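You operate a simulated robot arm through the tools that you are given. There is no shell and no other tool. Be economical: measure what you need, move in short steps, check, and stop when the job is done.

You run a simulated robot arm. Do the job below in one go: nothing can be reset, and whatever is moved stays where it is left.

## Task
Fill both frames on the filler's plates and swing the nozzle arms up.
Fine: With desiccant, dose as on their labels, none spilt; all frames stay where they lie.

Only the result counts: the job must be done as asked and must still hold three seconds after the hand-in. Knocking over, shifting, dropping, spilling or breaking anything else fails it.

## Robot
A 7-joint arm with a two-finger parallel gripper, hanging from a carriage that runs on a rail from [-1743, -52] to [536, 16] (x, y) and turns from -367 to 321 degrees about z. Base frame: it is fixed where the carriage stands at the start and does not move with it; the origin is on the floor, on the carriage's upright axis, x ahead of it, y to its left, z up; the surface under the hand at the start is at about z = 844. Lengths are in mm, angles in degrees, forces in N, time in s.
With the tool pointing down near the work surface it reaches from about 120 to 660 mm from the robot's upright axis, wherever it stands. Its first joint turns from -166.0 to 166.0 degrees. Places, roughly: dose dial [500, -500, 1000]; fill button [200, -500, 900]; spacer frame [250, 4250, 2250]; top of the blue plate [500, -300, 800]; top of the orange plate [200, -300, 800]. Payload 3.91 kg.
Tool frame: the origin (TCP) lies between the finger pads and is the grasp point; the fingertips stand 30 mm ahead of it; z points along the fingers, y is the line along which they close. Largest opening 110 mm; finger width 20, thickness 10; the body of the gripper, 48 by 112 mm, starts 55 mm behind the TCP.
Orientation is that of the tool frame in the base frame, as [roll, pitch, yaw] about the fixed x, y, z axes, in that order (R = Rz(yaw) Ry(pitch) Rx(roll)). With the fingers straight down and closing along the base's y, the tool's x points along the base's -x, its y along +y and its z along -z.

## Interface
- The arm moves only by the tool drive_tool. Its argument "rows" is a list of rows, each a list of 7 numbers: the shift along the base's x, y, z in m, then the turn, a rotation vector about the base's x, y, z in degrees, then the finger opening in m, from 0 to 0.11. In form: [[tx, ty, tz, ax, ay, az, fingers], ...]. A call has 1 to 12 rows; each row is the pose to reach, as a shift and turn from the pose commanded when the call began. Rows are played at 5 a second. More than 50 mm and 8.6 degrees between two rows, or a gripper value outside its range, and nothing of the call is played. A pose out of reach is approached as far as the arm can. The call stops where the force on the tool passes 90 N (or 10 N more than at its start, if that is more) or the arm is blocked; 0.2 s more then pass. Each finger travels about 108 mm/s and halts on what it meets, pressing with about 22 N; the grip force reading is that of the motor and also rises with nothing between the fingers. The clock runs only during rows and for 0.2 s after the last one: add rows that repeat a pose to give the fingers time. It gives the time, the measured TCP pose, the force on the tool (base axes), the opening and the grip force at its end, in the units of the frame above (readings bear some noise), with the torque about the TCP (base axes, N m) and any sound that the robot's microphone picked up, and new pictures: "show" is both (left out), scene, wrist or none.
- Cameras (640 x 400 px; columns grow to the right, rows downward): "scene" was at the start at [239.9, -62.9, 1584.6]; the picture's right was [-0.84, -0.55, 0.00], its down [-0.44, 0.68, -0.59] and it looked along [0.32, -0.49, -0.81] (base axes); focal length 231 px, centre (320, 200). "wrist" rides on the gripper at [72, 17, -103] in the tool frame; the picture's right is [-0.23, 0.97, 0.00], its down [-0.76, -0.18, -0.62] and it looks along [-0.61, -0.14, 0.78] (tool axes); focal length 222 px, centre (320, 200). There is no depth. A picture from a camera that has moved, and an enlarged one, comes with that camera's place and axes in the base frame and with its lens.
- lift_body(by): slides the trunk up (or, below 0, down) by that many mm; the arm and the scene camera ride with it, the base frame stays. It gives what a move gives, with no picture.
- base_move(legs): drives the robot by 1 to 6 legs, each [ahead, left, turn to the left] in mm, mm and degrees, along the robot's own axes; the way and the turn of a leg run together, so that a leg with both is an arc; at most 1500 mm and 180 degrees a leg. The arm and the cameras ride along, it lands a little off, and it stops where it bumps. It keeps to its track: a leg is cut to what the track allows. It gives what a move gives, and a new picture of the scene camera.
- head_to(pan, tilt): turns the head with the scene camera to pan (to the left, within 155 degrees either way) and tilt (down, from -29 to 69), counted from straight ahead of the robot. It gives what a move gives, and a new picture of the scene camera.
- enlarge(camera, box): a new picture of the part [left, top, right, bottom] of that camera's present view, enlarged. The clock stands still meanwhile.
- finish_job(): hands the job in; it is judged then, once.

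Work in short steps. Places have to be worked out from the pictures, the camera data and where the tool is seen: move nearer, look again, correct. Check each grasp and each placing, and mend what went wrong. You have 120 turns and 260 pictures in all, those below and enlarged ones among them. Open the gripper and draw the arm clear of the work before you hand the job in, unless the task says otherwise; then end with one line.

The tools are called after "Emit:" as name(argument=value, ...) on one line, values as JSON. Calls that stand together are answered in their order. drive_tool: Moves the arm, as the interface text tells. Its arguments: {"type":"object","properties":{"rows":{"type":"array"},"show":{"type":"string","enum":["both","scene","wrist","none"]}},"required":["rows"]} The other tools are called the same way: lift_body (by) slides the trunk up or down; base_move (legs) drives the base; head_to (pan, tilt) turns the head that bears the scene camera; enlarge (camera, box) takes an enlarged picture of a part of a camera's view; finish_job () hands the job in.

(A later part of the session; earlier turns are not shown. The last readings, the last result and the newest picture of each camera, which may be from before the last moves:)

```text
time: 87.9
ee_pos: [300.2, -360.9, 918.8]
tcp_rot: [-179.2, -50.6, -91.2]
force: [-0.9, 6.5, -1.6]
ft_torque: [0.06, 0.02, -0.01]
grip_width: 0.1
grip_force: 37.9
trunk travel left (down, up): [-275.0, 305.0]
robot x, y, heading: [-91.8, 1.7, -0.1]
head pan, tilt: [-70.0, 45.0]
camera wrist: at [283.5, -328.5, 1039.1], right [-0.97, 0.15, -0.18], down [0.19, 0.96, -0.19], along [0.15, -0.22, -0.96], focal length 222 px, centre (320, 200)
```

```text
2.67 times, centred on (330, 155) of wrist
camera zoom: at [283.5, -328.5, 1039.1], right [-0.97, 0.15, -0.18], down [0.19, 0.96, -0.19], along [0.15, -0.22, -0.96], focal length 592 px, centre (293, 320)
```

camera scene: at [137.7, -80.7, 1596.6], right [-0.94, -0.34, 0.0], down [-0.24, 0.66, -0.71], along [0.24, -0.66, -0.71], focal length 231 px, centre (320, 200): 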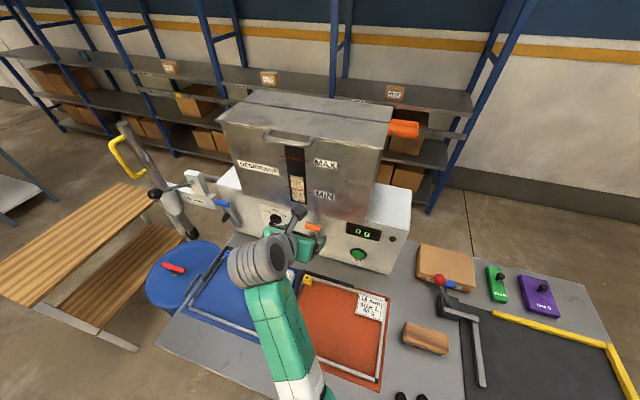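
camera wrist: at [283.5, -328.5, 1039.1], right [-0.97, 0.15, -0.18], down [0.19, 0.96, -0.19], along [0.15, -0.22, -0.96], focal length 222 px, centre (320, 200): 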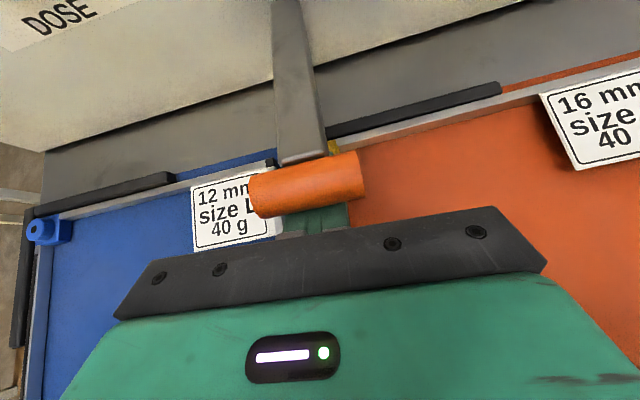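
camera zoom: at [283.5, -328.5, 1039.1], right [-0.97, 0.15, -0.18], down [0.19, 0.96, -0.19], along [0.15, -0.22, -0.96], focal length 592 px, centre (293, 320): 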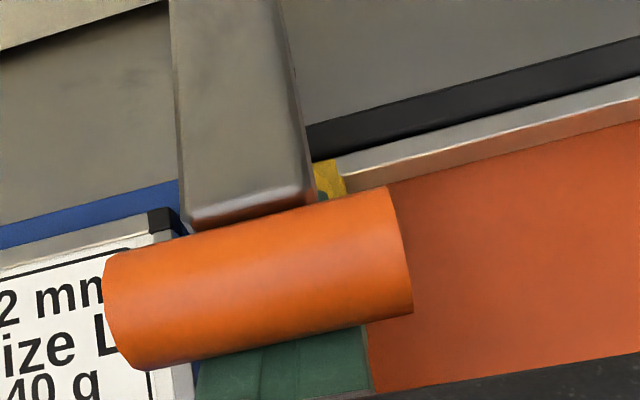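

The fingers slipped off and closed beneath the handle, which now rests on them. I withdraw along the finger axis and then will press the handle down from above.

Emit:
drive_tool(rows=[[0, 0.02, 0.0165, 0, 0, 0, 0.0], [0, 0.04, 0.033, 0, 0, 0, 0.0], [0, 0.06, 0.05, 0, 0, 0, 0.0], [0, 0.065, 0.09, 0, 0, 0, 0.0], [0, 0.065, 0.13, 0, 0, 0, 0.0]], show="both")

Emit:
enlarge(camera="scene", box=[240, 200, 400, 330])

```text
time: 89.1
ee_pos: [300.6, -296.1, 1050.3]
tcp_rot: [-179.1, -50.6, -91.1]
force: [-0.4, 0.2, 0.8]
ft_torque: [0.0, 0.0, 0.01]
grip_width: 0.0
grip_force: 37.8
trunk travel left (down, up): [-275.0, 305.0]
robot x, y, heading: [-86.7, -4.8, -0.4]
head pan, tilt: [-70.0, 45.0]
camera scene: at [137.8, -80.4, 1596.5], right [-0.94, -0.34, 0.0], down [-0.24, 0.66, -0.71], along [0.24, -0.66, -0.71], focal length 231 px, centre (320, 200)
camera wrist: at [284.5, -262.7, 1170.8], right [-0.97, 0.15, -0.18], down [0.19, 0.96, -0.19], along [0.15, -0.22, -0.96], focal length 222 px, centre (320, 200)
```

scene: 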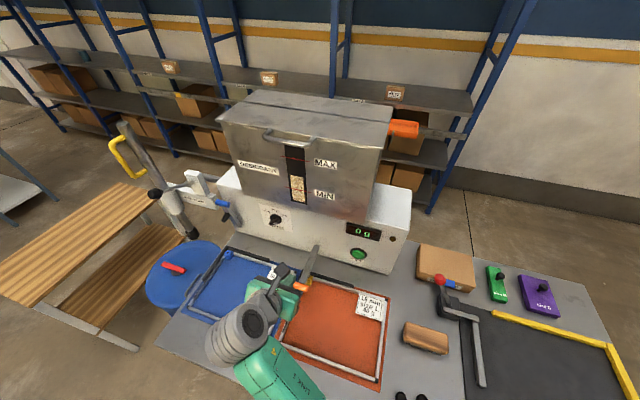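
wrist: 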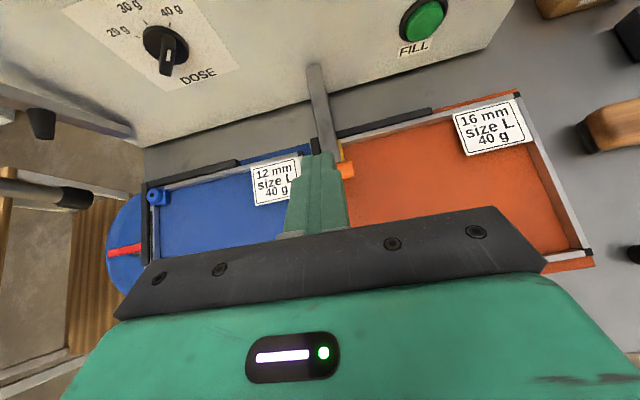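

```text
3.08 times, centred on (320, 265) of scene
camera zoom: at [137.8, -80.4, 1596.5], right [-0.94, -0.34, 0.0], down [-0.24, 0.66, -0.71], along [0.24, -0.66, -0.71], focal length 712 px, centre (320, 0)
```

zoom: 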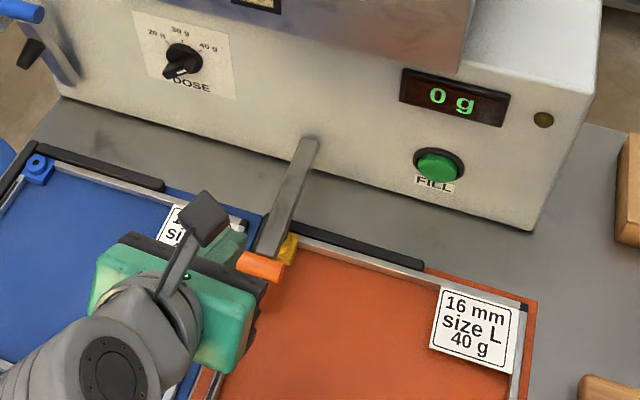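

The frame is unmoved and the lever is nearly horizontal above the yellow key. I press the handle down from above with the closed fingertips, slowly.

Emit:
drive_tool(rows=[[0, -0.02, -0.03, 0, 0, 0, 0.0], [0, -0.035, -0.06, 0, 0, 0, 0.0], [0, -0.035, -0.08, 0, 0, 0, 0.0], [0, -0.035, -0.088, 0, 0, 0, 0.0], [0, -0.035, -0.096, 0, 0, 0, 0.0], [0, -0.035, -0.104, 0, 0, 0, 0.0], [0, -0.035, -0.11, 0, 0, 0, 0.0], [0, -0.035, -0.11, 0, 0, 0, 0.0]], show="wrist")

Emit:
enlarge(camera="wrist", box=[240, 80, 420, 230])

```text
time: 90.9
ee_pos: [304.4, -340.4, 946.4]
tcp_rot: [-178.2, -51.3, -91.9]
force: [1.4, -17.6, 50.5]
ft_torque: [-1.26, -0.53, 0.63]
grip_width: 0.0
grip_force: 37.4
trunk travel left (down, up): [-275.0, 305.0]
robot x, y, heading: [-92.4, -0.9, 0.2]
head pan, tilt: [-70.0, 45.0]
camera wrist: at [287.8, -305.4, 1066.3], right [-0.97, 0.15, -0.2], down [0.19, 0.96, -0.2], along [0.16, -0.23, -0.96], focal length 222 px, centre (320, 200)
```

wrist: 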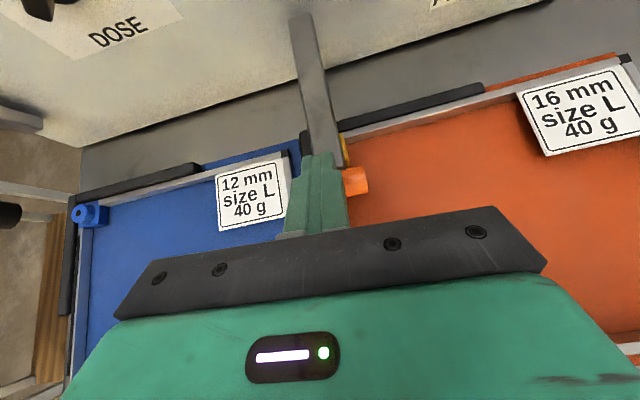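

```text
2.67 times, centred on (330, 155) of wrist
camera zoom: at [287.8, -305.4, 1066.3], right [-0.97, 0.15, -0.2], down [0.19, 0.96, -0.2], along [0.16, -0.23, -0.96], focal length 592 px, centre (293, 320)
```

zoom: 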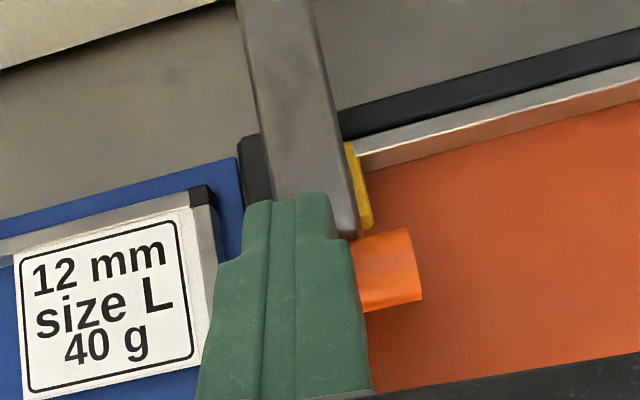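

The handle is at its end stop (50 N reaction), nozzle down on the yellow key, frame in place. To be safe against a spill from an unseated nozzle, I'll lower the blue arm as well before pressing FILL. I retreat and drive the carriage +305 mm.

Emit:
drive_tool(rows=[[0, 0.01, 0.03, 0, 0, 0, 0.0], [0, 0.03, 0.07, 0, 0, 0, 0.0], [0, 0.05, 0.11, 0, 0, 0, 0.0], [0, 0.05, 0.15, 0, 0, 0, 0.0]], show="wrist")

Emit:
base_move(legs=[[305, 0, 0]])

```text
time: 91.9
ee_pos: [302.9, -281.8, 1089.6]
tcp_rot: [-179.2, -50.6, -91.1]
force: [-0.6, -0.1, 0.7]
ft_torque: [-0.01, 0.0, 0.02]
grip_width: 0.2
grip_force: 37.6
trunk travel left (down, up): [-275.0, 305.0]
robot x, y, heading: [-91.1, -1.1, 0.1]
head pan, tilt: [-70.0, 45.0]
camera wrist: at [286.2, -248.3, 1211.0], right [-0.97, 0.15, -0.18], down [0.19, 0.96, -0.19], along [0.15, -0.22, -0.96], focal length 222 px, centre (320, 200)
```

wrist: 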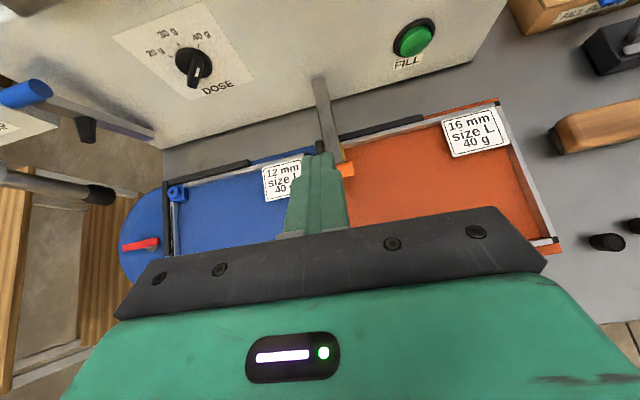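

```text
time: 94.0
ee_pos: [606.5, -273.2, 1089.7]
tcp_rot: [-179.2, -50.6, -91.3]
force: [0.1, -1.1, 0.0]
ft_torque: [0.02, -0.01, -0.02]
grip_width: 0.0
grip_force: 37.5
trunk travel left (down, up): [-275.0, 305.0]
robot x, y, heading: [210.4, 8.3, -0.1]
head pan, tilt: [-70.0, 45.0]
camera scene: at [441.0, -71.5, 1596.6], right [-0.94, -0.34, 0.0], down [-0.24, 0.66, -0.71], along [0.24, -0.66, -0.71], focal length 231 px, centre (320, 200)
```

scene: 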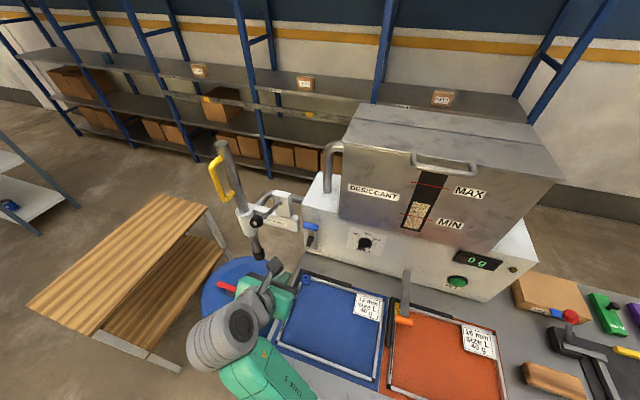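

Now I look closely at the blue arm and its surroundings, raising the tool a bit and opening for an unobstructed wrist view.

Emit:
drive_tool(rows=[[0, 0, 0.03, 0, 0, 0, 0.05], [0, 0, 0.05, 0, 0, 0, 0.095], [0, 0, 0.05, 0, 0, 0, 0.095]], show="wrist")

Emit:
enlarge(camera="scene", box=[220, 160, 420, 320])

Emit:
enlarge(camera="wrist", box=[180, 60, 430, 240])

```text
time: 94.8
ee_pos: [605.0, -273.8, 1141.0]
tcp_rot: [-179.1, -50.6, -91.2]
force: [-0.2, 0.0, -0.1]
ft_torque: [0.01, 0.0, -0.03]
grip_width: 94.9
grip_force: 0.0
trunk travel left (down, up): [-275.0, 305.0]
robot x, y, heading: [211.8, 5.6, 0.0]
head pan, tilt: [-70.0, 45.0]
camera wrist: at [589.2, -239.5, 1261.2], right [-0.97, 0.15, -0.19], down [0.19, 0.96, -0.19], along [0.15, -0.22, -0.96], focal length 222 px, centre (320, 200)
```

wrist: 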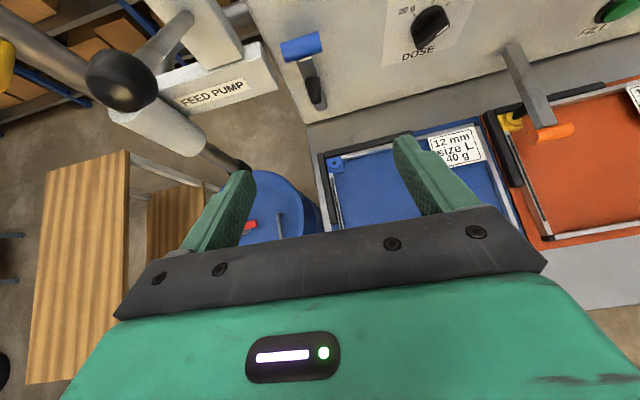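

```text
2.50 times, centred on (320, 240) of scene
camera zoom: at [441.0, -71.6, 1596.6], right [-0.94, -0.34, 0.0], down [-0.24, 0.66, -0.71], along [0.24, -0.66, -0.71], focal length 578 px, centre (320, 100)
```

zoom: 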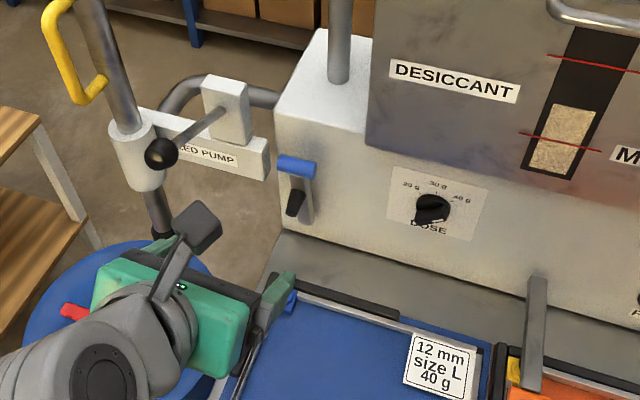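

```text
2.22 times, centred on (305, 150) of wrist
camera zoom: at [589.2, -239.5, 1261.2], right [-0.97, 0.15, -0.19], down [0.19, 0.96, -0.19], along [0.15, -0.22, -0.96], focal length 494 px, centre (353, 311)
```

zoom: 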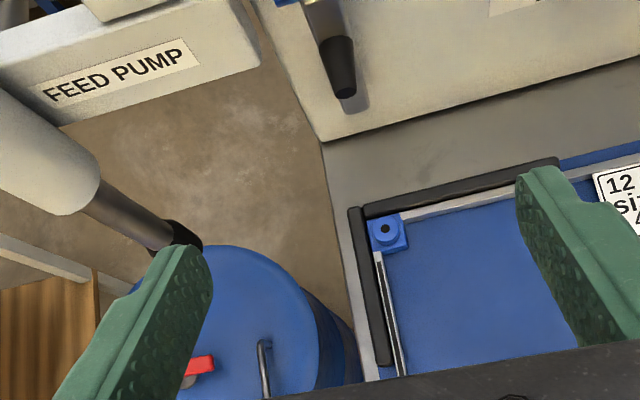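

Blue handle ≈ (614,-469,1055), blue key ≈ (612,-395). The pump's ball lever is at ≈(697,-345,1180), so I use a flatter pitch (20°) to stay under it. Move in front of the handle.

Emit:
drive_tool(rows=[[0.002, -0.01, -0.03, -7, 0, 0, 0.095], [0.004, -0.03, -0.06, -14, 0, 0, 0.095], [0.008, -0.06, -0.066, -20, 0, 0, 0.095], [0.008, -0.09, -0.066, -20, 0, 0, 0.095], [0.008, -0.11, -0.066, -20, 0, 0, 0.095], [0.008, -0.11, -0.066, -20, 0, 0, 0.095]], show="both")

Emit:
enlarge(camera="scene", box=[220, 160, 420, 320])

```text
time: 96.2
ee_pos: [613.6, -384.2, 1074.1]
tcp_rot: [-177.9, -70.6, -92.2]
force: [0.3, -1.0, 0.1]
ft_torque: [0.0, 0.02, 0.01]
grip_width: 95.1
grip_force: 0.0
trunk travel left (down, up): [-275.0, 305.0]
robot x, y, heading: [217.1, 5.4, 0.1]
head pan, tilt: [-70.0, 45.0]
camera scene: at [440.9, -71.6, 1596.6], right [-0.94, -0.34, 0.0], down [-0.24, 0.66, -0.71], along [0.24, -0.66, -0.71], focal length 231 px, centre (320, 200)
camera wrist: at [597.7, -310.8, 1176.3], right [-0.97, 0.08, -0.23], down [0.19, 0.84, -0.51], along [0.15, -0.54, -0.83], focal length 222 px, centre (320, 200)
```

scene: 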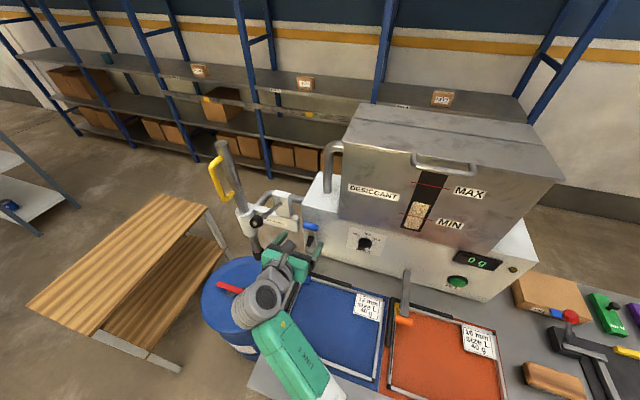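
wrist: 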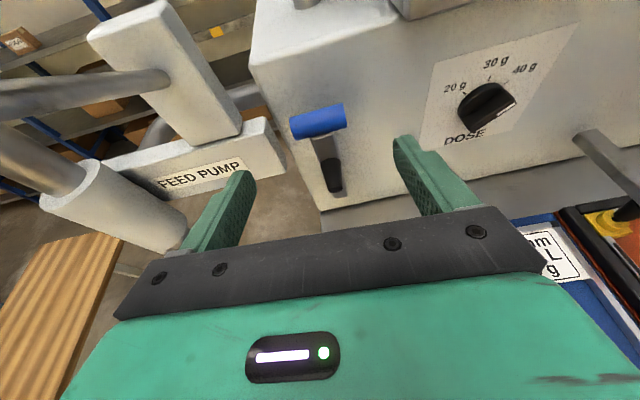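

```text
2.50 times, centred on (320, 240) of scene
camera zoom: at [440.9, -71.6, 1596.6], right [-0.94, -0.34, 0.0], down [-0.24, 0.66, -0.71], along [0.24, -0.66, -0.71], focal length 578 px, centre (320, 100)
```

zoom: 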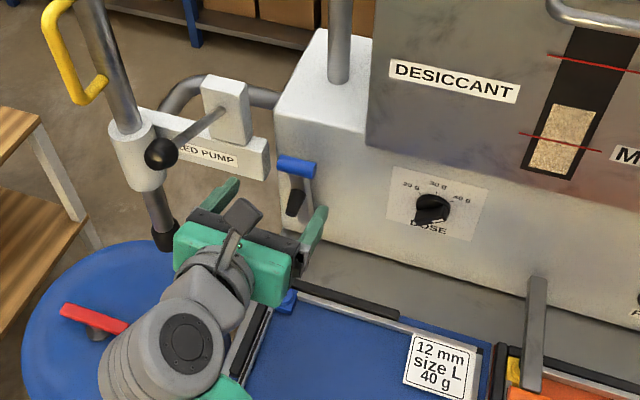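

Handle confirmed at (614.5,-469,1055). The pump block is close on the left, so I narrow the opening to 76 mm and approach slowly.

Emit:
drive_tool(rows=[[0.001, -0.02, -0.005, 0, 0, 0, 0.076], [0.001, -0.045, -0.01, 0, 0, 0, 0.076], [0.001, -0.06, -0.014, 0, 0, 0, 0.076], [0.001, -0.06, -0.014, 0, 0, 0, 0.076]], show="both")

Emit:
enlarge(camera="scene", box=[260, 190, 360, 280])

Emit:
enlarge(camera="wrist", box=[200, 90, 430, 230])

```text
time: 97.2
ee_pos: [616.8, -435.3, 1061.7]
tcp_rot: [-177.1, -70.8, -92.6]
force: [-18.0, 56.8, 40.3]
ft_torque: [-1.1, -1.7, 2.17]
grip_width: 71.9
grip_force: 0.1
trunk travel left (down, up): [-275.0, 305.0]
robot x, y, heading: [212.6, 6.1, 0.0]
head pan, tilt: [-70.0, 45.0]
camera scene: at [440.5, -67.7, 1596.8], right [-0.94, -0.34, 0.0], down [-0.24, 0.67, -0.7], along [0.24, -0.66, -0.71], focal length 231 px, centre (320, 200)
camera wrist: at [599.7, -362.4, 1163.6], right [-0.97, 0.07, -0.23], down [0.18, 0.84, -0.51], along [0.16, -0.54, -0.83], focal length 222 px, centre (320, 200)
```

scene: 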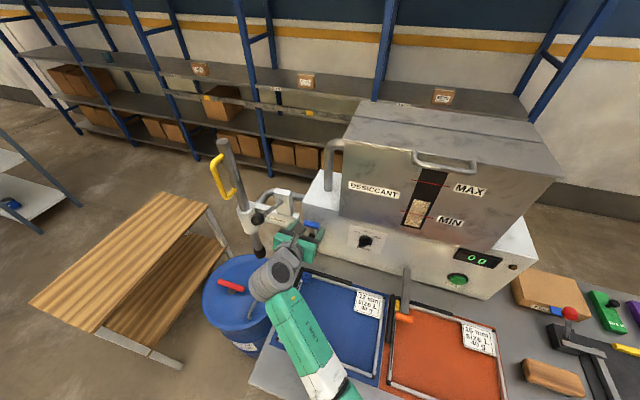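
wrist: 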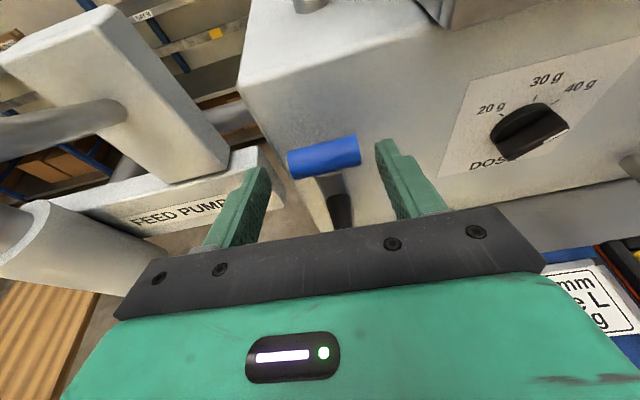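

```text
4.44 times, centred on (310, 235) of scene
camera zoom: at [440.5, -67.7, 1596.8], right [-0.94, -0.34, 0.0], down [-0.24, 0.67, -0.7], along [0.24, -0.66, -0.71], focal length 1028 px, centre (364, 44)
```

zoom: 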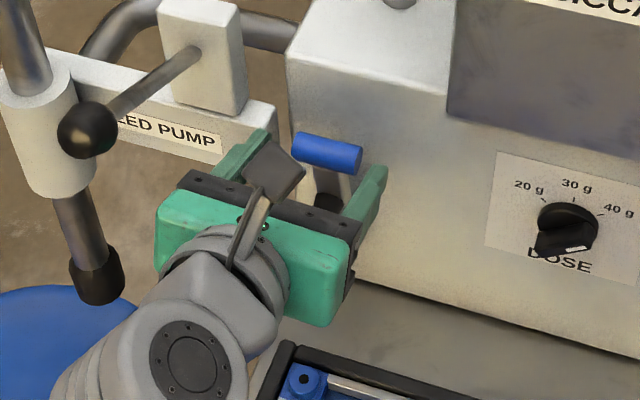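

```text
2.78 times, centred on (315, 160) of wrist
camera zoom: at [599.7, -362.4, 1163.6], right [-0.97, 0.07, -0.23], down [0.18, 0.84, -0.51], along [0.16, -0.54, -0.83], focal length 618 px, centre (334, 311)
```

zoom: 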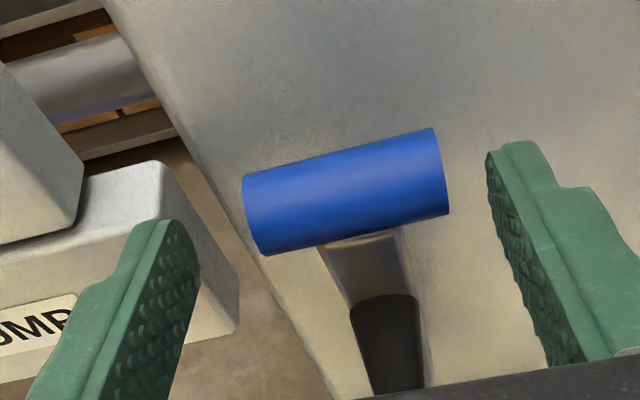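

The left finger bumped the pump block (57 N), so straddling along x is not possible here. I back off at once; I'll use a downward tool with fingers front/behind the handle instead.

Emit:
drive_tool(rows=[[-0.002, 0.02, 0.004, 0, 0, 0, 0.076], [-0.003, 0.05, 0.012, 0, 0, 0, 0.07], [-0.02, 0.09, 0.04, 8, 0, 0, 0.06], [-0.045, 0.12, 0.06, 16, 0, 0, 0.05], [-0.07, 0.15, 0.08, 24, 0, 0, 0.05], [-0.1, 0.17, 0.1, 32, 0, 0, 0.05], [-0.11, 0.18, 0.11, 40, 0, 0, 0.05], [-0.11, 0.18, 0.11, 48, 0, 0, 0.05], [-0.11, 0.18, 0.11, 56, 0, 0, 0.05], [-0.11, 0.18, 0.11, 63, 0, 0, 0.05], [-0.11, 0.18, 0.11, 70, 0, 0, 0.05]], show="both")

```text
refused: row 3 steps farther than a row can; nothing moved
```

Emit:
drive_tool(rows=[[-0.002, 0.02, 0.004, 0, 0, 0, 0.076], [-0.003, 0.05, 0.012, 0, 0, 0, 0.07], [-0.015, 0.085, 0.03, 8, 0, 0, 0.06], [-0.035, 0.115, 0.05, 16, 0, 0, 0.05], [-0.055, 0.14, 0.07, 24, 0, 0, 0.05], [-0.08, 0.16, 0.09, 32, 0, 0, 0.05], [-0.1, 0.18, 0.11, 40, 0, 0, 0.05], [-0.11, 0.18, 0.11, 48, 0, 0, 0.05], [-0.11, 0.18, 0.11, 56, 0, 0, 0.05], [-0.11, 0.18, 0.11, 63, 0, 0, 0.05], [-0.11, 0.18, 0.11, 70, 0, 0, 0.05]], show="both")

Emit:
enlarge(camera="scene", box=[220, 160, 420, 320])

```text
time: 99.6
ee_pos: [593.1, -244.8, 1123.7]
tcp_rot: [179.9, -0.9, -91.5]
force: [-0.1, -0.2, -0.5]
ft_torque: [-0.03, -0.01, -0.01]
grip_width: 50.2
grip_force: 0.1
out of reach, approached as far as the arm can: row 8, 9, 10, 11
trunk travel left (down, up): [-275.0, 305.0]
robot x, y, heading: [210.0, 4.8, -0.1]
head pan, tilt: [-70.0, 45.0]
camera scene: at [441.0, -71.5, 1596.6], right [-0.94, -0.34, 0.0], down [-0.24, 0.66, -0.71], along [0.24, -0.66, -0.71], focal length 231 px, centre (320, 200)
camera wrist: at [576.5, -315.4, 1227.0], right [-0.97, 0.25, 0.0], down [0.2, 0.77, 0.61], along [0.16, 0.59, -0.79], focal length 222 px, centre (320, 200)
```

scene: 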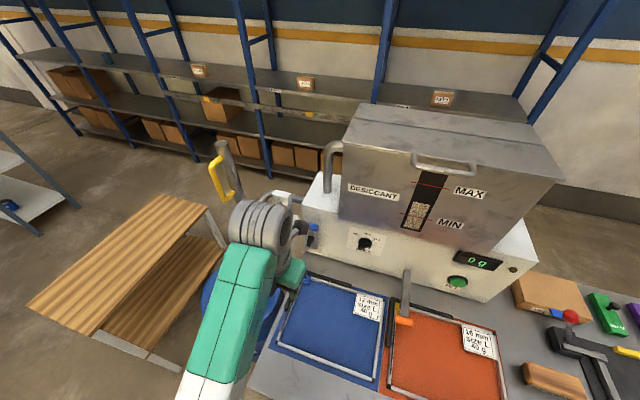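
wrist: 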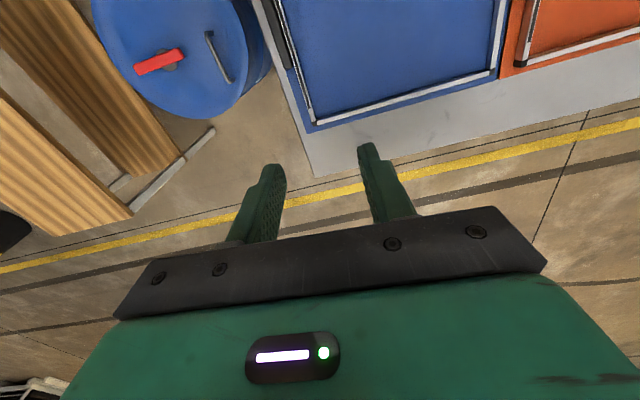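

```text
2.50 times, centred on (320, 240) of scene
camera zoom: at [441.0, -71.5, 1596.6], right [-0.94, -0.34, 0.0], down [-0.24, 0.66, -0.71], along [0.24, -0.66, -0.71], focal length 578 px, centre (320, 100)
```

zoom: 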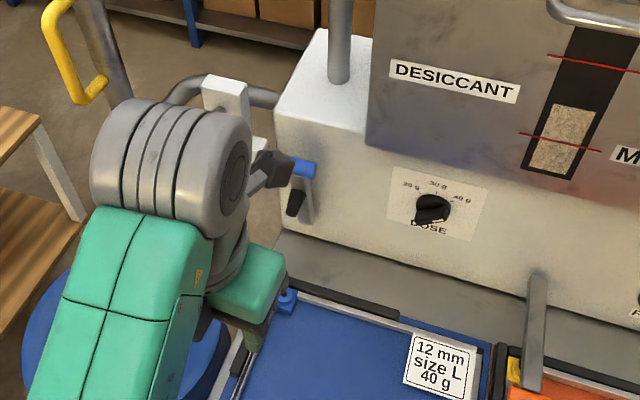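

Safe. Now I rotate the tool -90° about z (closing along y, camera to -x) while moving to x≈470.

Emit:
drive_tool(rows=[[-0.01, 0, 0.0, 0, 0, -8, 0.05], [-0.02, 0, 0.0, 0, 0, -16, 0.05], [-0.03, 0, 0.0, 0, 0, -24, 0.05], [-0.04, 0, 0.0, 0, 0, -32, 0.05], [-0.05, 0, 0, 0, 0, -40, 0.05], [-0.06, 0, 0, 0, 0, -48, 0.05], [-0.07, 0, 0, 0, 0, -56, 0.05], [-0.08, 0, 0, 0, 0, -64, 0.05], [-0.09, 0, 0, 0, 0, -72, 0.05], [-0.1, 0, 0, 0, 0, -80, 0.05], [-0.115, 0, 0, 0, 0, -88, 0.05]], show="both")

```text
time: 102.0
ee_pos: [477.1, -246.6, 1124.7]
tcp_rot: [-180.0, -0.7, -179.0]
force: [-1.1, -0.3, -1.2]
ft_torque: [-0.02, -0.02, 0.04]
grip_width: 50.2
grip_force: 0.1
trunk travel left (down, up): [-275.0, 305.0]
robot x, y, heading: [212.4, 6.9, 0.2]
head pan, tilt: [-70.0, 45.0]
camera scene: at [441.0, -71.5, 1596.6], right [-0.94, -0.34, 0.0], down [-0.24, 0.66, -0.71], along [0.24, -0.66, -0.71], focal length 231 px, centre (320, 200)
camera wrist: at [406.5, -230.6, 1227.5], right [0.21, 0.98, 0.0], down [0.77, -0.16, 0.61], along [0.6, -0.13, -0.79], focal length 222 px, centre (320, 200)
```

scene: 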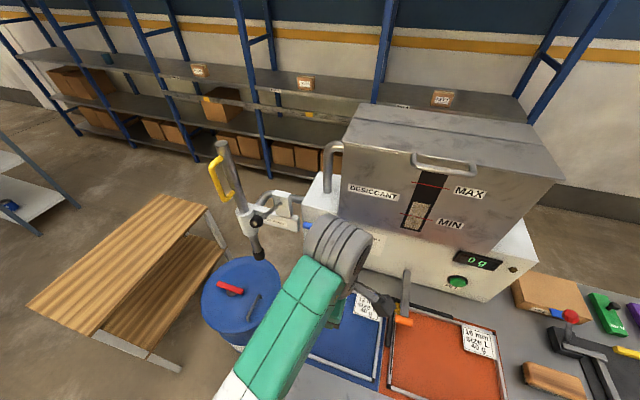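
wrist: 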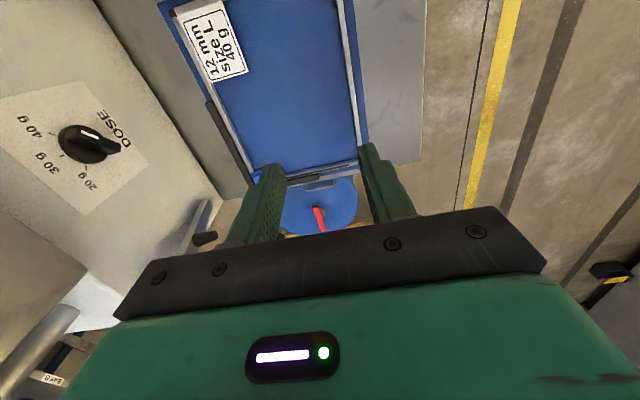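

Tool is set (closing along y). I keep the carriage and move the arm diagonally toward the blue handle in steps, watching the forearm's clearance to the pump ball.

Emit:
drive_tool(rows=[[0.015, -0.03, 0.0, 0, 0, 0, 0.05], [0.03, -0.06, 0.0, 0, 0, 0, 0.05], [0.045, -0.09, 0.0, 0, 0, 0, 0.05], [0.06, -0.12, 0.0, 0, 0, 0, 0.05], [0.075, -0.15, 0, 0, 0, 0, 0.05], [0.075, -0.15, 0, 0, 0, 0, 0.05]], show="both")

Emit:
enlarge(camera="scene", box=[220, 160, 420, 320])

```text
time: 103.4
ee_pos: [552.0, -397.8, 1124.6]
tcp_rot: [179.9, -0.6, -178.8]
force: [-0.2, -1.0, 0.0]
ft_torque: [0.01, -0.03, 0.01]
grip_width: 50.0
grip_force: 0.1
trunk travel left (down, up): [-275.0, 305.0]
robot x, y, heading: [215.8, 4.8, -0.1]
head pan, tilt: [-70.0, 45.0]
camera scene: at [441.0, -71.7, 1596.6], right [-0.94, -0.34, 0.0], down [-0.24, 0.66, -0.71], along [0.24, -0.66, -0.71], focal length 231 px, centre (320, 200)
camera wrist: at [481.4, -382.0, 1227.5], right [0.21, 0.98, 0.0], down [0.77, -0.16, 0.61], along [0.6, -0.13, -0.79], focal length 222 px, centre (320, 200)
```

scene: 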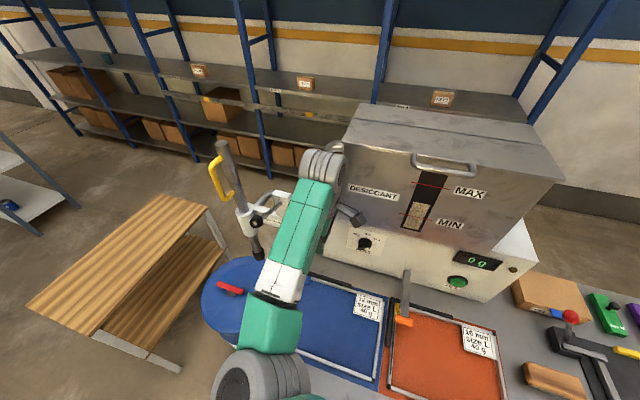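
wrist: 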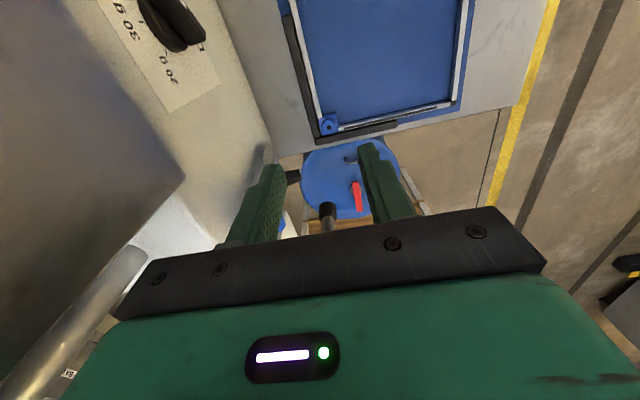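

```text
2.50 times, centred on (320, 240) of scene
camera zoom: at [441.0, -71.7, 1596.6], right [-0.94, -0.34, 0.0], down [-0.24, 0.66, -0.71], along [0.24, -0.66, -0.71], focal length 578 px, centre (320, 100)
```

zoom: 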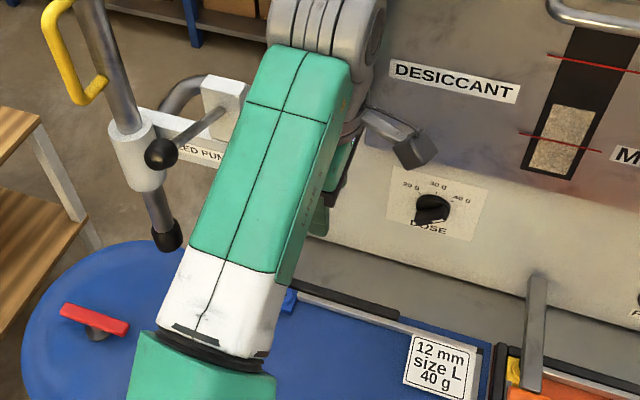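

The vertical hand would be tight against the hopper, so I tilt 20° (fingers slightly toward -y) and go to the pre-approach above the handle's inner (-x) end.

Emit:
drive_tool(rows=[[0, 0.0, 0.0, -7, 0, 0, 0.046], [0.01, -0.01, 0.01, -14, 0, 0, 0.046], [0.025, -0.025, 0.01, -20, 0, 0, 0.046], [0.04, -0.045, 0.01, -20, 0, 0, 0.046], [0.04, -0.045, 0.01, -20, 0, 0, 0.046]], show="both")

Emit:
enlarge(camera="scene", box=[250, 120, 410, 290])

Emit:
enlarge(camera="wrist", box=[220, 100, 420, 240])

```text
time: 104.6
ee_pos: [591.9, -441.0, 1134.2]
tcp_rot: [-159.9, -1.0, -179.0]
force: [0.2, 0.2, 0.5]
ft_torque: [0.0, 0.03, -0.02]
grip_width: 46.1
grip_force: 0.1
trunk travel left (down, up): [-275.0, 305.0]
robot x, y, heading: [212.0, 6.6, -0.2]
head pan, tilt: [-70.0, 45.0]
camera scene: at [441.0, -71.7, 1596.6], right [-0.94, -0.34, 0.0], down [-0.24, 0.66, -0.71], along [0.24, -0.66, -0.71], focal length 231 px, centre (320, 200)
camera wrist: at [521.5, -391.7, 1226.4], right [0.21, 0.92, -0.34], down [0.77, 0.06, 0.63], along [0.6, -0.39, -0.7], focal length 222 px, centre (320, 200)
```

scene: 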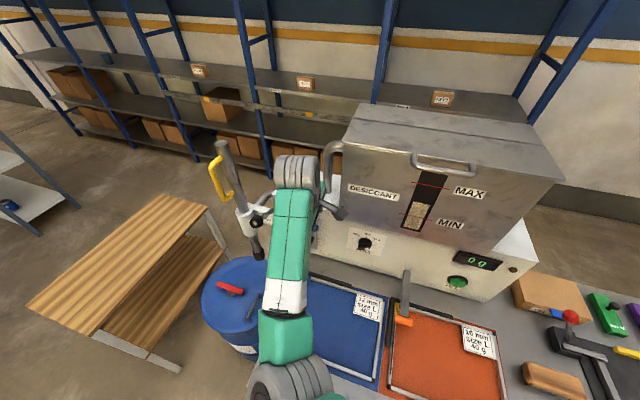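
wrist: 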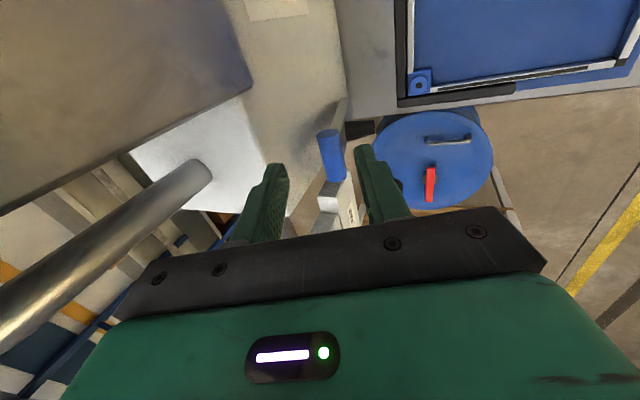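

```text
2.35 times, centred on (330, 205) of scene
camera zoom: at [441.0, -71.7, 1596.6], right [-0.94, -0.34, 0.0], down [-0.24, 0.66, -0.71], along [0.24, -0.66, -0.71], focal length 544 px, centre (296, 188)
```

zoom: 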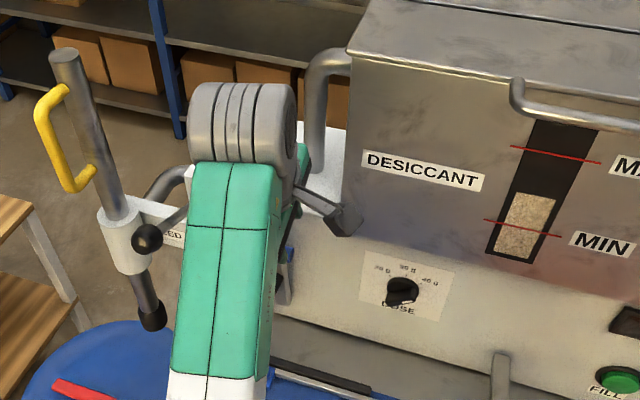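

```text
2.86 times, centred on (320, 170) of wrist
camera zoom: at [521.5, -391.7, 1226.4], right [0.21, 0.92, -0.34], down [0.77, 0.06, 0.63], along [0.6, -0.39, -0.7], focal length 635 px, centre (320, 286)
```

zoom: 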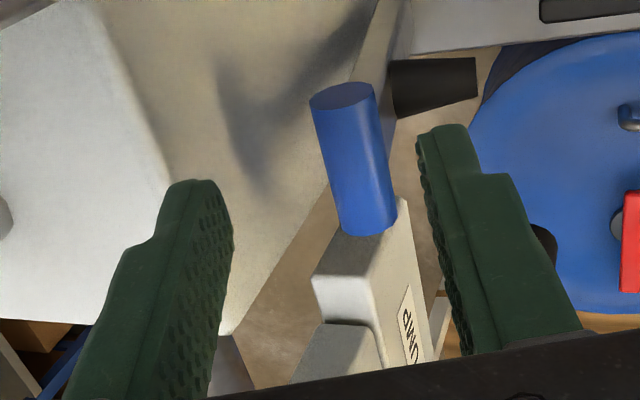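

The handle lies at x 594–639, y≈-462, between the fingers. I descend so that the fingers cage its inner end.

Emit:
drive_tool(rows=[[0.005, 0.001, -0.02, 0, 0, 0, 0.046], [0.005, -0.006, -0.04, 0, 0, 0, 0.046], [0.005, -0.013, -0.055, 0, 0, 0, 0.046], [0.005, -0.018, -0.067, 0, 0, 0, 0.046], [0.005, -0.018, -0.067, 0, 0, 0, 0.046]], show="wrist")

Emit:
enlarge(camera="wrist", box=[220, 100, 420, 240])

```text
time: 105.8
ee_pos: [596.3, -458.0, 1067.0]
tcp_rot: [-160.0, -0.9, -178.9]
force: [0.8, 0.5, 0.5]
ft_torque: [-0.02, -0.01, -0.04]
grip_width: 46.1
grip_force: 0.1
trunk travel left (down, up): [-275.0, 305.0]
robot x, y, heading: [214.9, 6.9, 0.1]
head pan, tilt: [-70.0, 45.0]
camera wrist: at [526.7, -408.9, 1159.1], right [0.21, 0.92, -0.34], down [0.77, 0.06, 0.63], along [0.6, -0.39, -0.7], focal length 222 px, centre (320, 200)
```

wrist: 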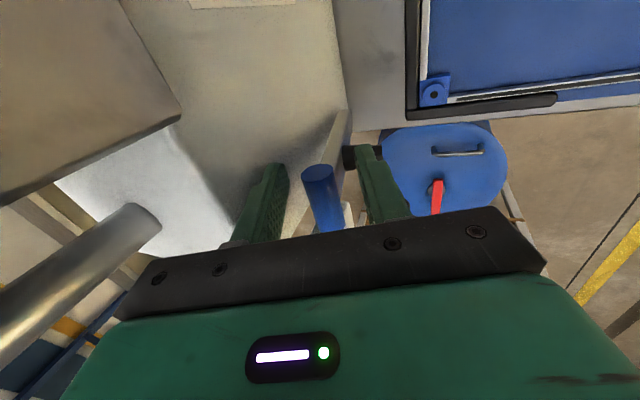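

```text
2.86 times, centred on (320, 170) of wrist
camera zoom: at [526.7, -408.9, 1159.1], right [0.21, 0.92, -0.34], down [0.77, 0.06, 0.63], along [0.6, -0.39, -0.7], focal length 635 px, centre (320, 286)
```

zoom: 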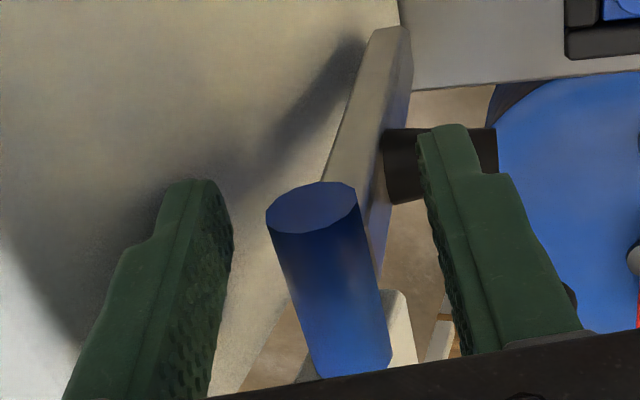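

The handle end is well between the fingers. I close on it.

Emit:
drive_tool(rows=[[0, 0, 0, 0, 0, 0, 0.03], [0, 0, 0, 0, 0, 0, 0.01], [0, 0, 0, 0, 0, 0, 0.01]], show="wrist")

```text
time: 106.6
ee_pos: [597.5, -457.7, 1066.8]
tcp_rot: [-160.1, -1.0, -179.0]
force: [-2.6, 5.2, 3.8]
ft_torque: [0.98, 0.21, 0.3]
grip_width: 21.0
grip_force: 45.0
trunk travel left (down, up): [-275.0, 305.0]
robot x, y, heading: [217.1, 4.9, 0.2]
head pan, tilt: [-70.0, 45.0]
camera wrist: at [526.7, -407.9, 1159.1], right [0.2, 0.92, -0.34], down [0.77, 0.06, 0.63], along [0.6, -0.39, -0.7], focal length 222 px, centre (320, 200)
```

wrist: 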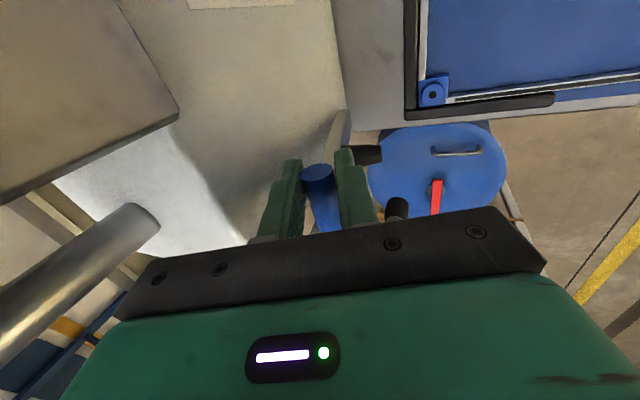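

Firm grip (21 mm). I swing the arm down along the same arc to 64°.

Emit:
drive_tool(rows=[[0, 0.0078, -0.0026, 0, 0, 0, 0.0], [0, 0.0157, -0.0054, 0, 0, 0, 0.0], [0, 0.0235, -0.009, 0, 0, 0, 0.0], [0, 0.0308, -0.0125, 0, 0, 0, 0.0], [0, 0.0451, -0.021, 0, 0, 0, 0.0], [0, 0.0584, -0.031, 0, 0, 0, 0.0], [0, 0.0706, -0.0424, 0, 0, 0, 0.0], [0, 0.0815, -0.055, 0, 0, 0, 0.0], [0, 0.091, -0.0686, 0, 0, 0, 0.0], [0, 0.0991, -0.0831, 0, 0, 0, 0.0], [0, 0.0991, -0.0831, 0, 0, 0, 0.0]], show="both")

```text
time: 109.0
ee_pos: [595.7, -354.3, 982.5]
tcp_rot: [-160.4, -1.1, -178.8]
force: [-11.6, 28.2, 20.7]
ft_torque: [-1.04, 0.15, -0.03]
grip_width: 40.5
grip_force: 45.3
trunk travel left (down, up): [-275.0, 305.0]
robot x, y, heading: [211.1, 6.3, -0.1]
head pan, tilt: [-70.0, 45.0]
camera scene: at [440.6, -69.4, 1596.1], right [-0.94, -0.34, 0.0], down [-0.24, 0.67, -0.7], along [0.24, -0.66, -0.71], focal length 231 px, centre (320, 200)
camera wrist: at [526.1, -305.9, 1073.7], right [0.2, 0.92, -0.33], down [0.77, 0.06, 0.63], along [0.6, -0.39, -0.7], focal length 222 px, centre (320, 200)
```

scene: 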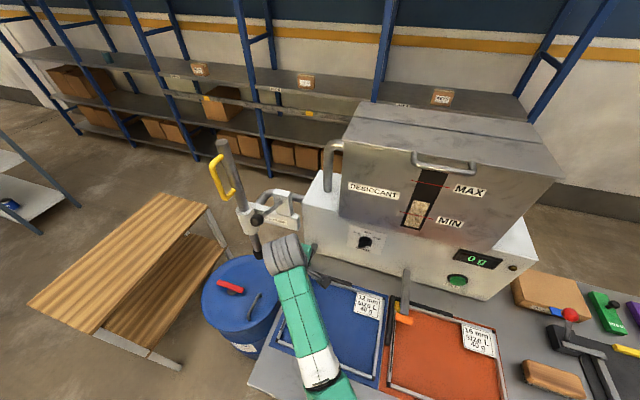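
wrist: 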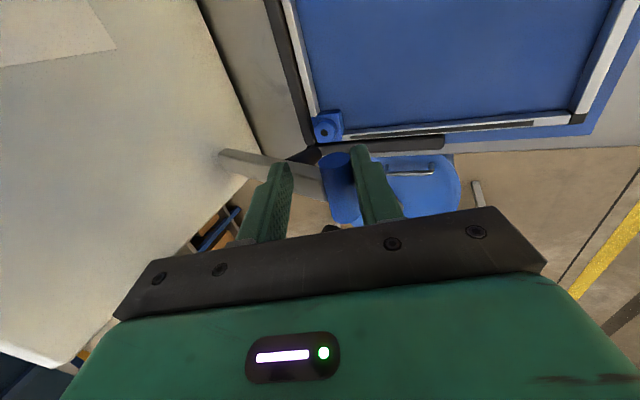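

The arm follows; the rear finger now sits over the lever itself. I open to 50 mm and continue downward so that this finger pushes the lever down.

Emit:
drive_tool(rows=[[0, 0, 0, 0, 0, 0, 0.05], [0, 0, 0, 0, 0, 0, 0.05], [0, 0.004, -0.01, 0, 0, 0, 0.05], [0, 0.008, -0.02, 0, 0, 0, 0.05], [0, 0.011, -0.03, 0, 0, 0, 0.05], [0, 0.011, -0.03, 0, 0, 0, 0.05]], show="wrist")

Emit:
enlarge(camera="wrist", box=[200, 80, 460, 240])

```text
time: 110.4
ee_pos: [597.6, -347.1, 953.7]
tcp_rot: [-160.0, -1.0, -179.0]
force: [-0.2, 1.9, -1.0]
ft_torque: [0.06, 0.05, 0.03]
grip_width: 51.1
grip_force: 1.3
trunk travel left (down, up): [-275.0, 305.0]
robot x, y, heading: [215.9, 5.3, -0.0]
head pan, tilt: [-70.0, 45.0]
camera wrist: at [526.3, -298.2, 1045.7], right [0.21, 0.92, -0.34], down [0.77, 0.06, 0.63], along [0.6, -0.39, -0.7], focal length 222 px, centre (320, 200)
```

wrist: 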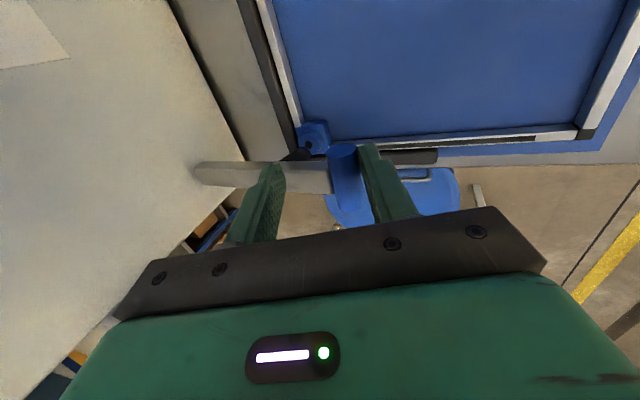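

```text
2.46 times, centred on (330, 160) of wrist
camera zoom: at [526.3, -298.2, 1045.7], right [0.21, 0.92, -0.34], down [0.77, 0.06, 0.63], along [0.6, -0.39, -0.7], focal length 547 px, centre (295, 298)
```

zoom: 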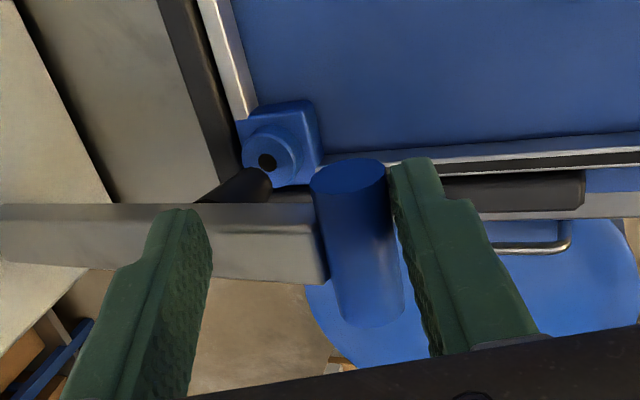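

The nozzle tip is right at the blue key hole, handle z≈914. I rise, close the fingers and press the handle down from above to seat it.

Emit:
drive_tool(rows=[[0, 0.008, 0.025, 0, 0, 0, 0.05], [0, 0.012, 0.05, 0, 0, 0, 0.02], [0.008, 0.01, 0.05, 0, 0, 0, 0.0], [0.016, 0.006, 0.04, 0, 0, 0, 0.0], [0.016, 0.006, 0.02, 0, 0, 0, 0.0], [0.016, 0.006, 0.01, 0, 0, 0, 0.0], [0.016, 0.006, 0.003, 0, 0, 0, 0.0], [0.016, 0.006, -0.003, 0, 0, 0, 0.0], [0.016, 0.006, -0.009, 0, 0, 0, 0.0], [0.016, 0.006, -0.014, 0, 0, 0, 0.0], [0.016, 0.006, -0.018, 0, 0, 0, 0.0]], show="wrist")

Emit:
enlarge(camera="wrist", box=[200, 80, 460, 240])

```text
time: 112.4
ee_pos: [615.6, -346.1, 954.0]
tcp_rot: [-159.4, -0.4, -179.2]
force: [-4.3, 0.5, 21.3]
ft_torque: [-0.02, 0.15, -0.04]
grip_width: 0.2
grip_force: 21.7
trunk travel left (down, up): [-275.0, 305.0]
robot x, y, heading: [212.2, 6.6, -0.1]
head pan, tilt: [-70.0, 45.0]
stopped in row 10: the force on the tool passed its limit at 99 N (the readings are from after the stop); the commanded pose is now the measured one
camera wrist: at [544.5, -294.9, 1043.1], right [0.21, 0.91, -0.35], down [0.77, 0.07, 0.64], along [0.61, -0.4, -0.69], focal length 222 px, centre (320, 200)
```

wrist: 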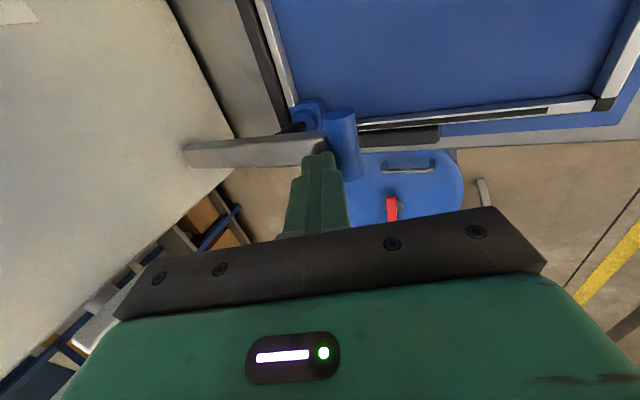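

```text
2.46 times, centred on (330, 160) of wrist
camera zoom: at [544.5, -294.9, 1043.1], right [0.21, 0.91, -0.35], down [0.77, 0.07, 0.64], along [0.61, -0.4, -0.69], focal length 547 px, centre (295, 298)
```

zoom: 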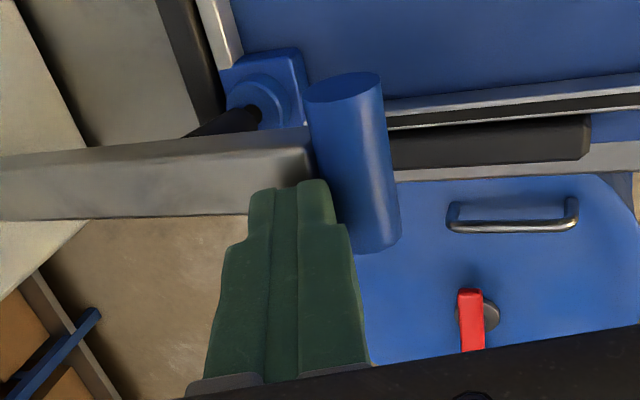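

The blue nozzle is seated in its key (stop at 99 N). I rise, pitch the tool to 30° below horizontal, and then drive the carriage to the FILL button.

Emit:
drive_tool(rows=[[0, 0.01, 0.03, 0, 0, 0, 0.0], [0, 0.03, 0.07, 0, 0, 0, 0.0], [0, 0.05, 0.11, -8, 0, 0, 0.0], [-0.01, 0.06, 0.14, -16, 0, 0, 0.0], [-0.02, 0.06, 0.14, -24, 0, 0, 0.0], [-0.03, 0.06, 0.14, -32, 0, 0, 0.0], [-0.03, 0.06, 0.14, -40, 0, 0, 0.0], [-0.03, 0.06, 0.14, -40, 0, 0, 0.0]], show="both")

Emit:
enlarge(camera="scene", box=[240, 230, 520, 400])

```text
time: 114.2
ee_pos: [584.8, -283.2, 1090.1]
tcp_rot: [-119.4, -1.0, -179.6]
force: [-0.5, 0.4, 0.6]
ft_torque: [-0.03, -0.01, 0.04]
grip_width: 0.0
grip_force: 22.2
trunk travel left (down, up): [-275.0, 305.0]
robot x, y, heading: [211.0, 6.8, -0.0]
head pan, tilt: [-70.0, 45.0]
camera scene: at [440.5, -71.5, 1596.6], right [-0.94, -0.34, 0.0], down [-0.24, 0.66, -0.71], along [0.24, -0.66, -0.71], focal length 231 px, centre (320, 200)
camera wrist: at [513.3, -185.8, 1127.0], right [0.21, 0.48, -0.85], down [0.77, 0.46, 0.45], along [0.61, -0.75, -0.27], focal length 222 px, centre (320, 200)
```

scene: 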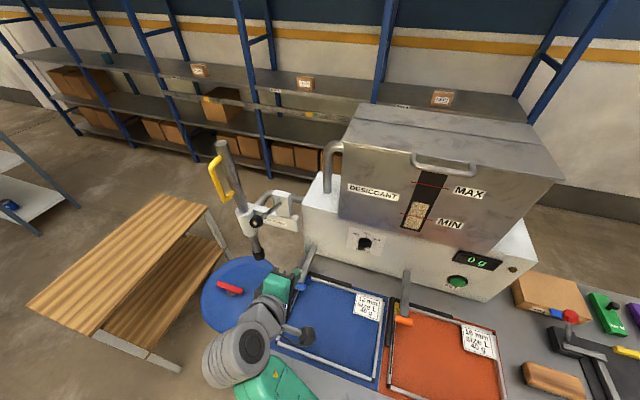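
wrist: 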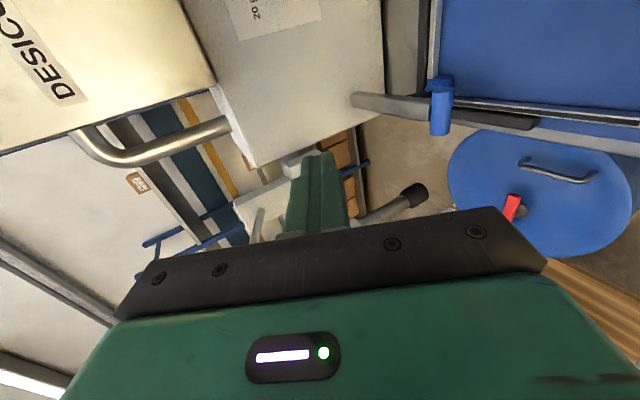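

```text
2.29 times, centred on (380, 315) of scene
camera zoom: at [440.5, -71.5, 1596.6], right [-0.94, -0.34, 0.0], down [-0.24, 0.66, -0.71], along [0.24, -0.66, -0.71], focal length 529 px, centre (183, -63)
```

zoom: 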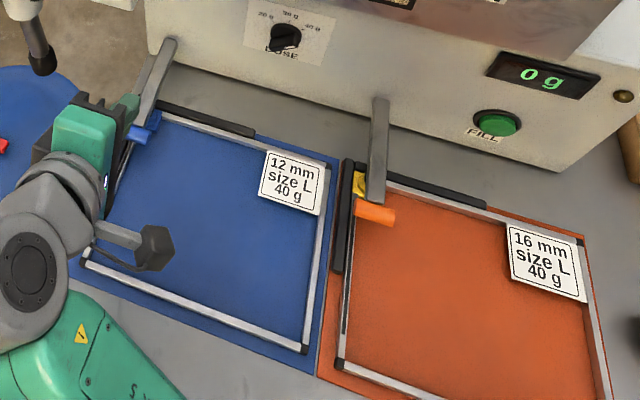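

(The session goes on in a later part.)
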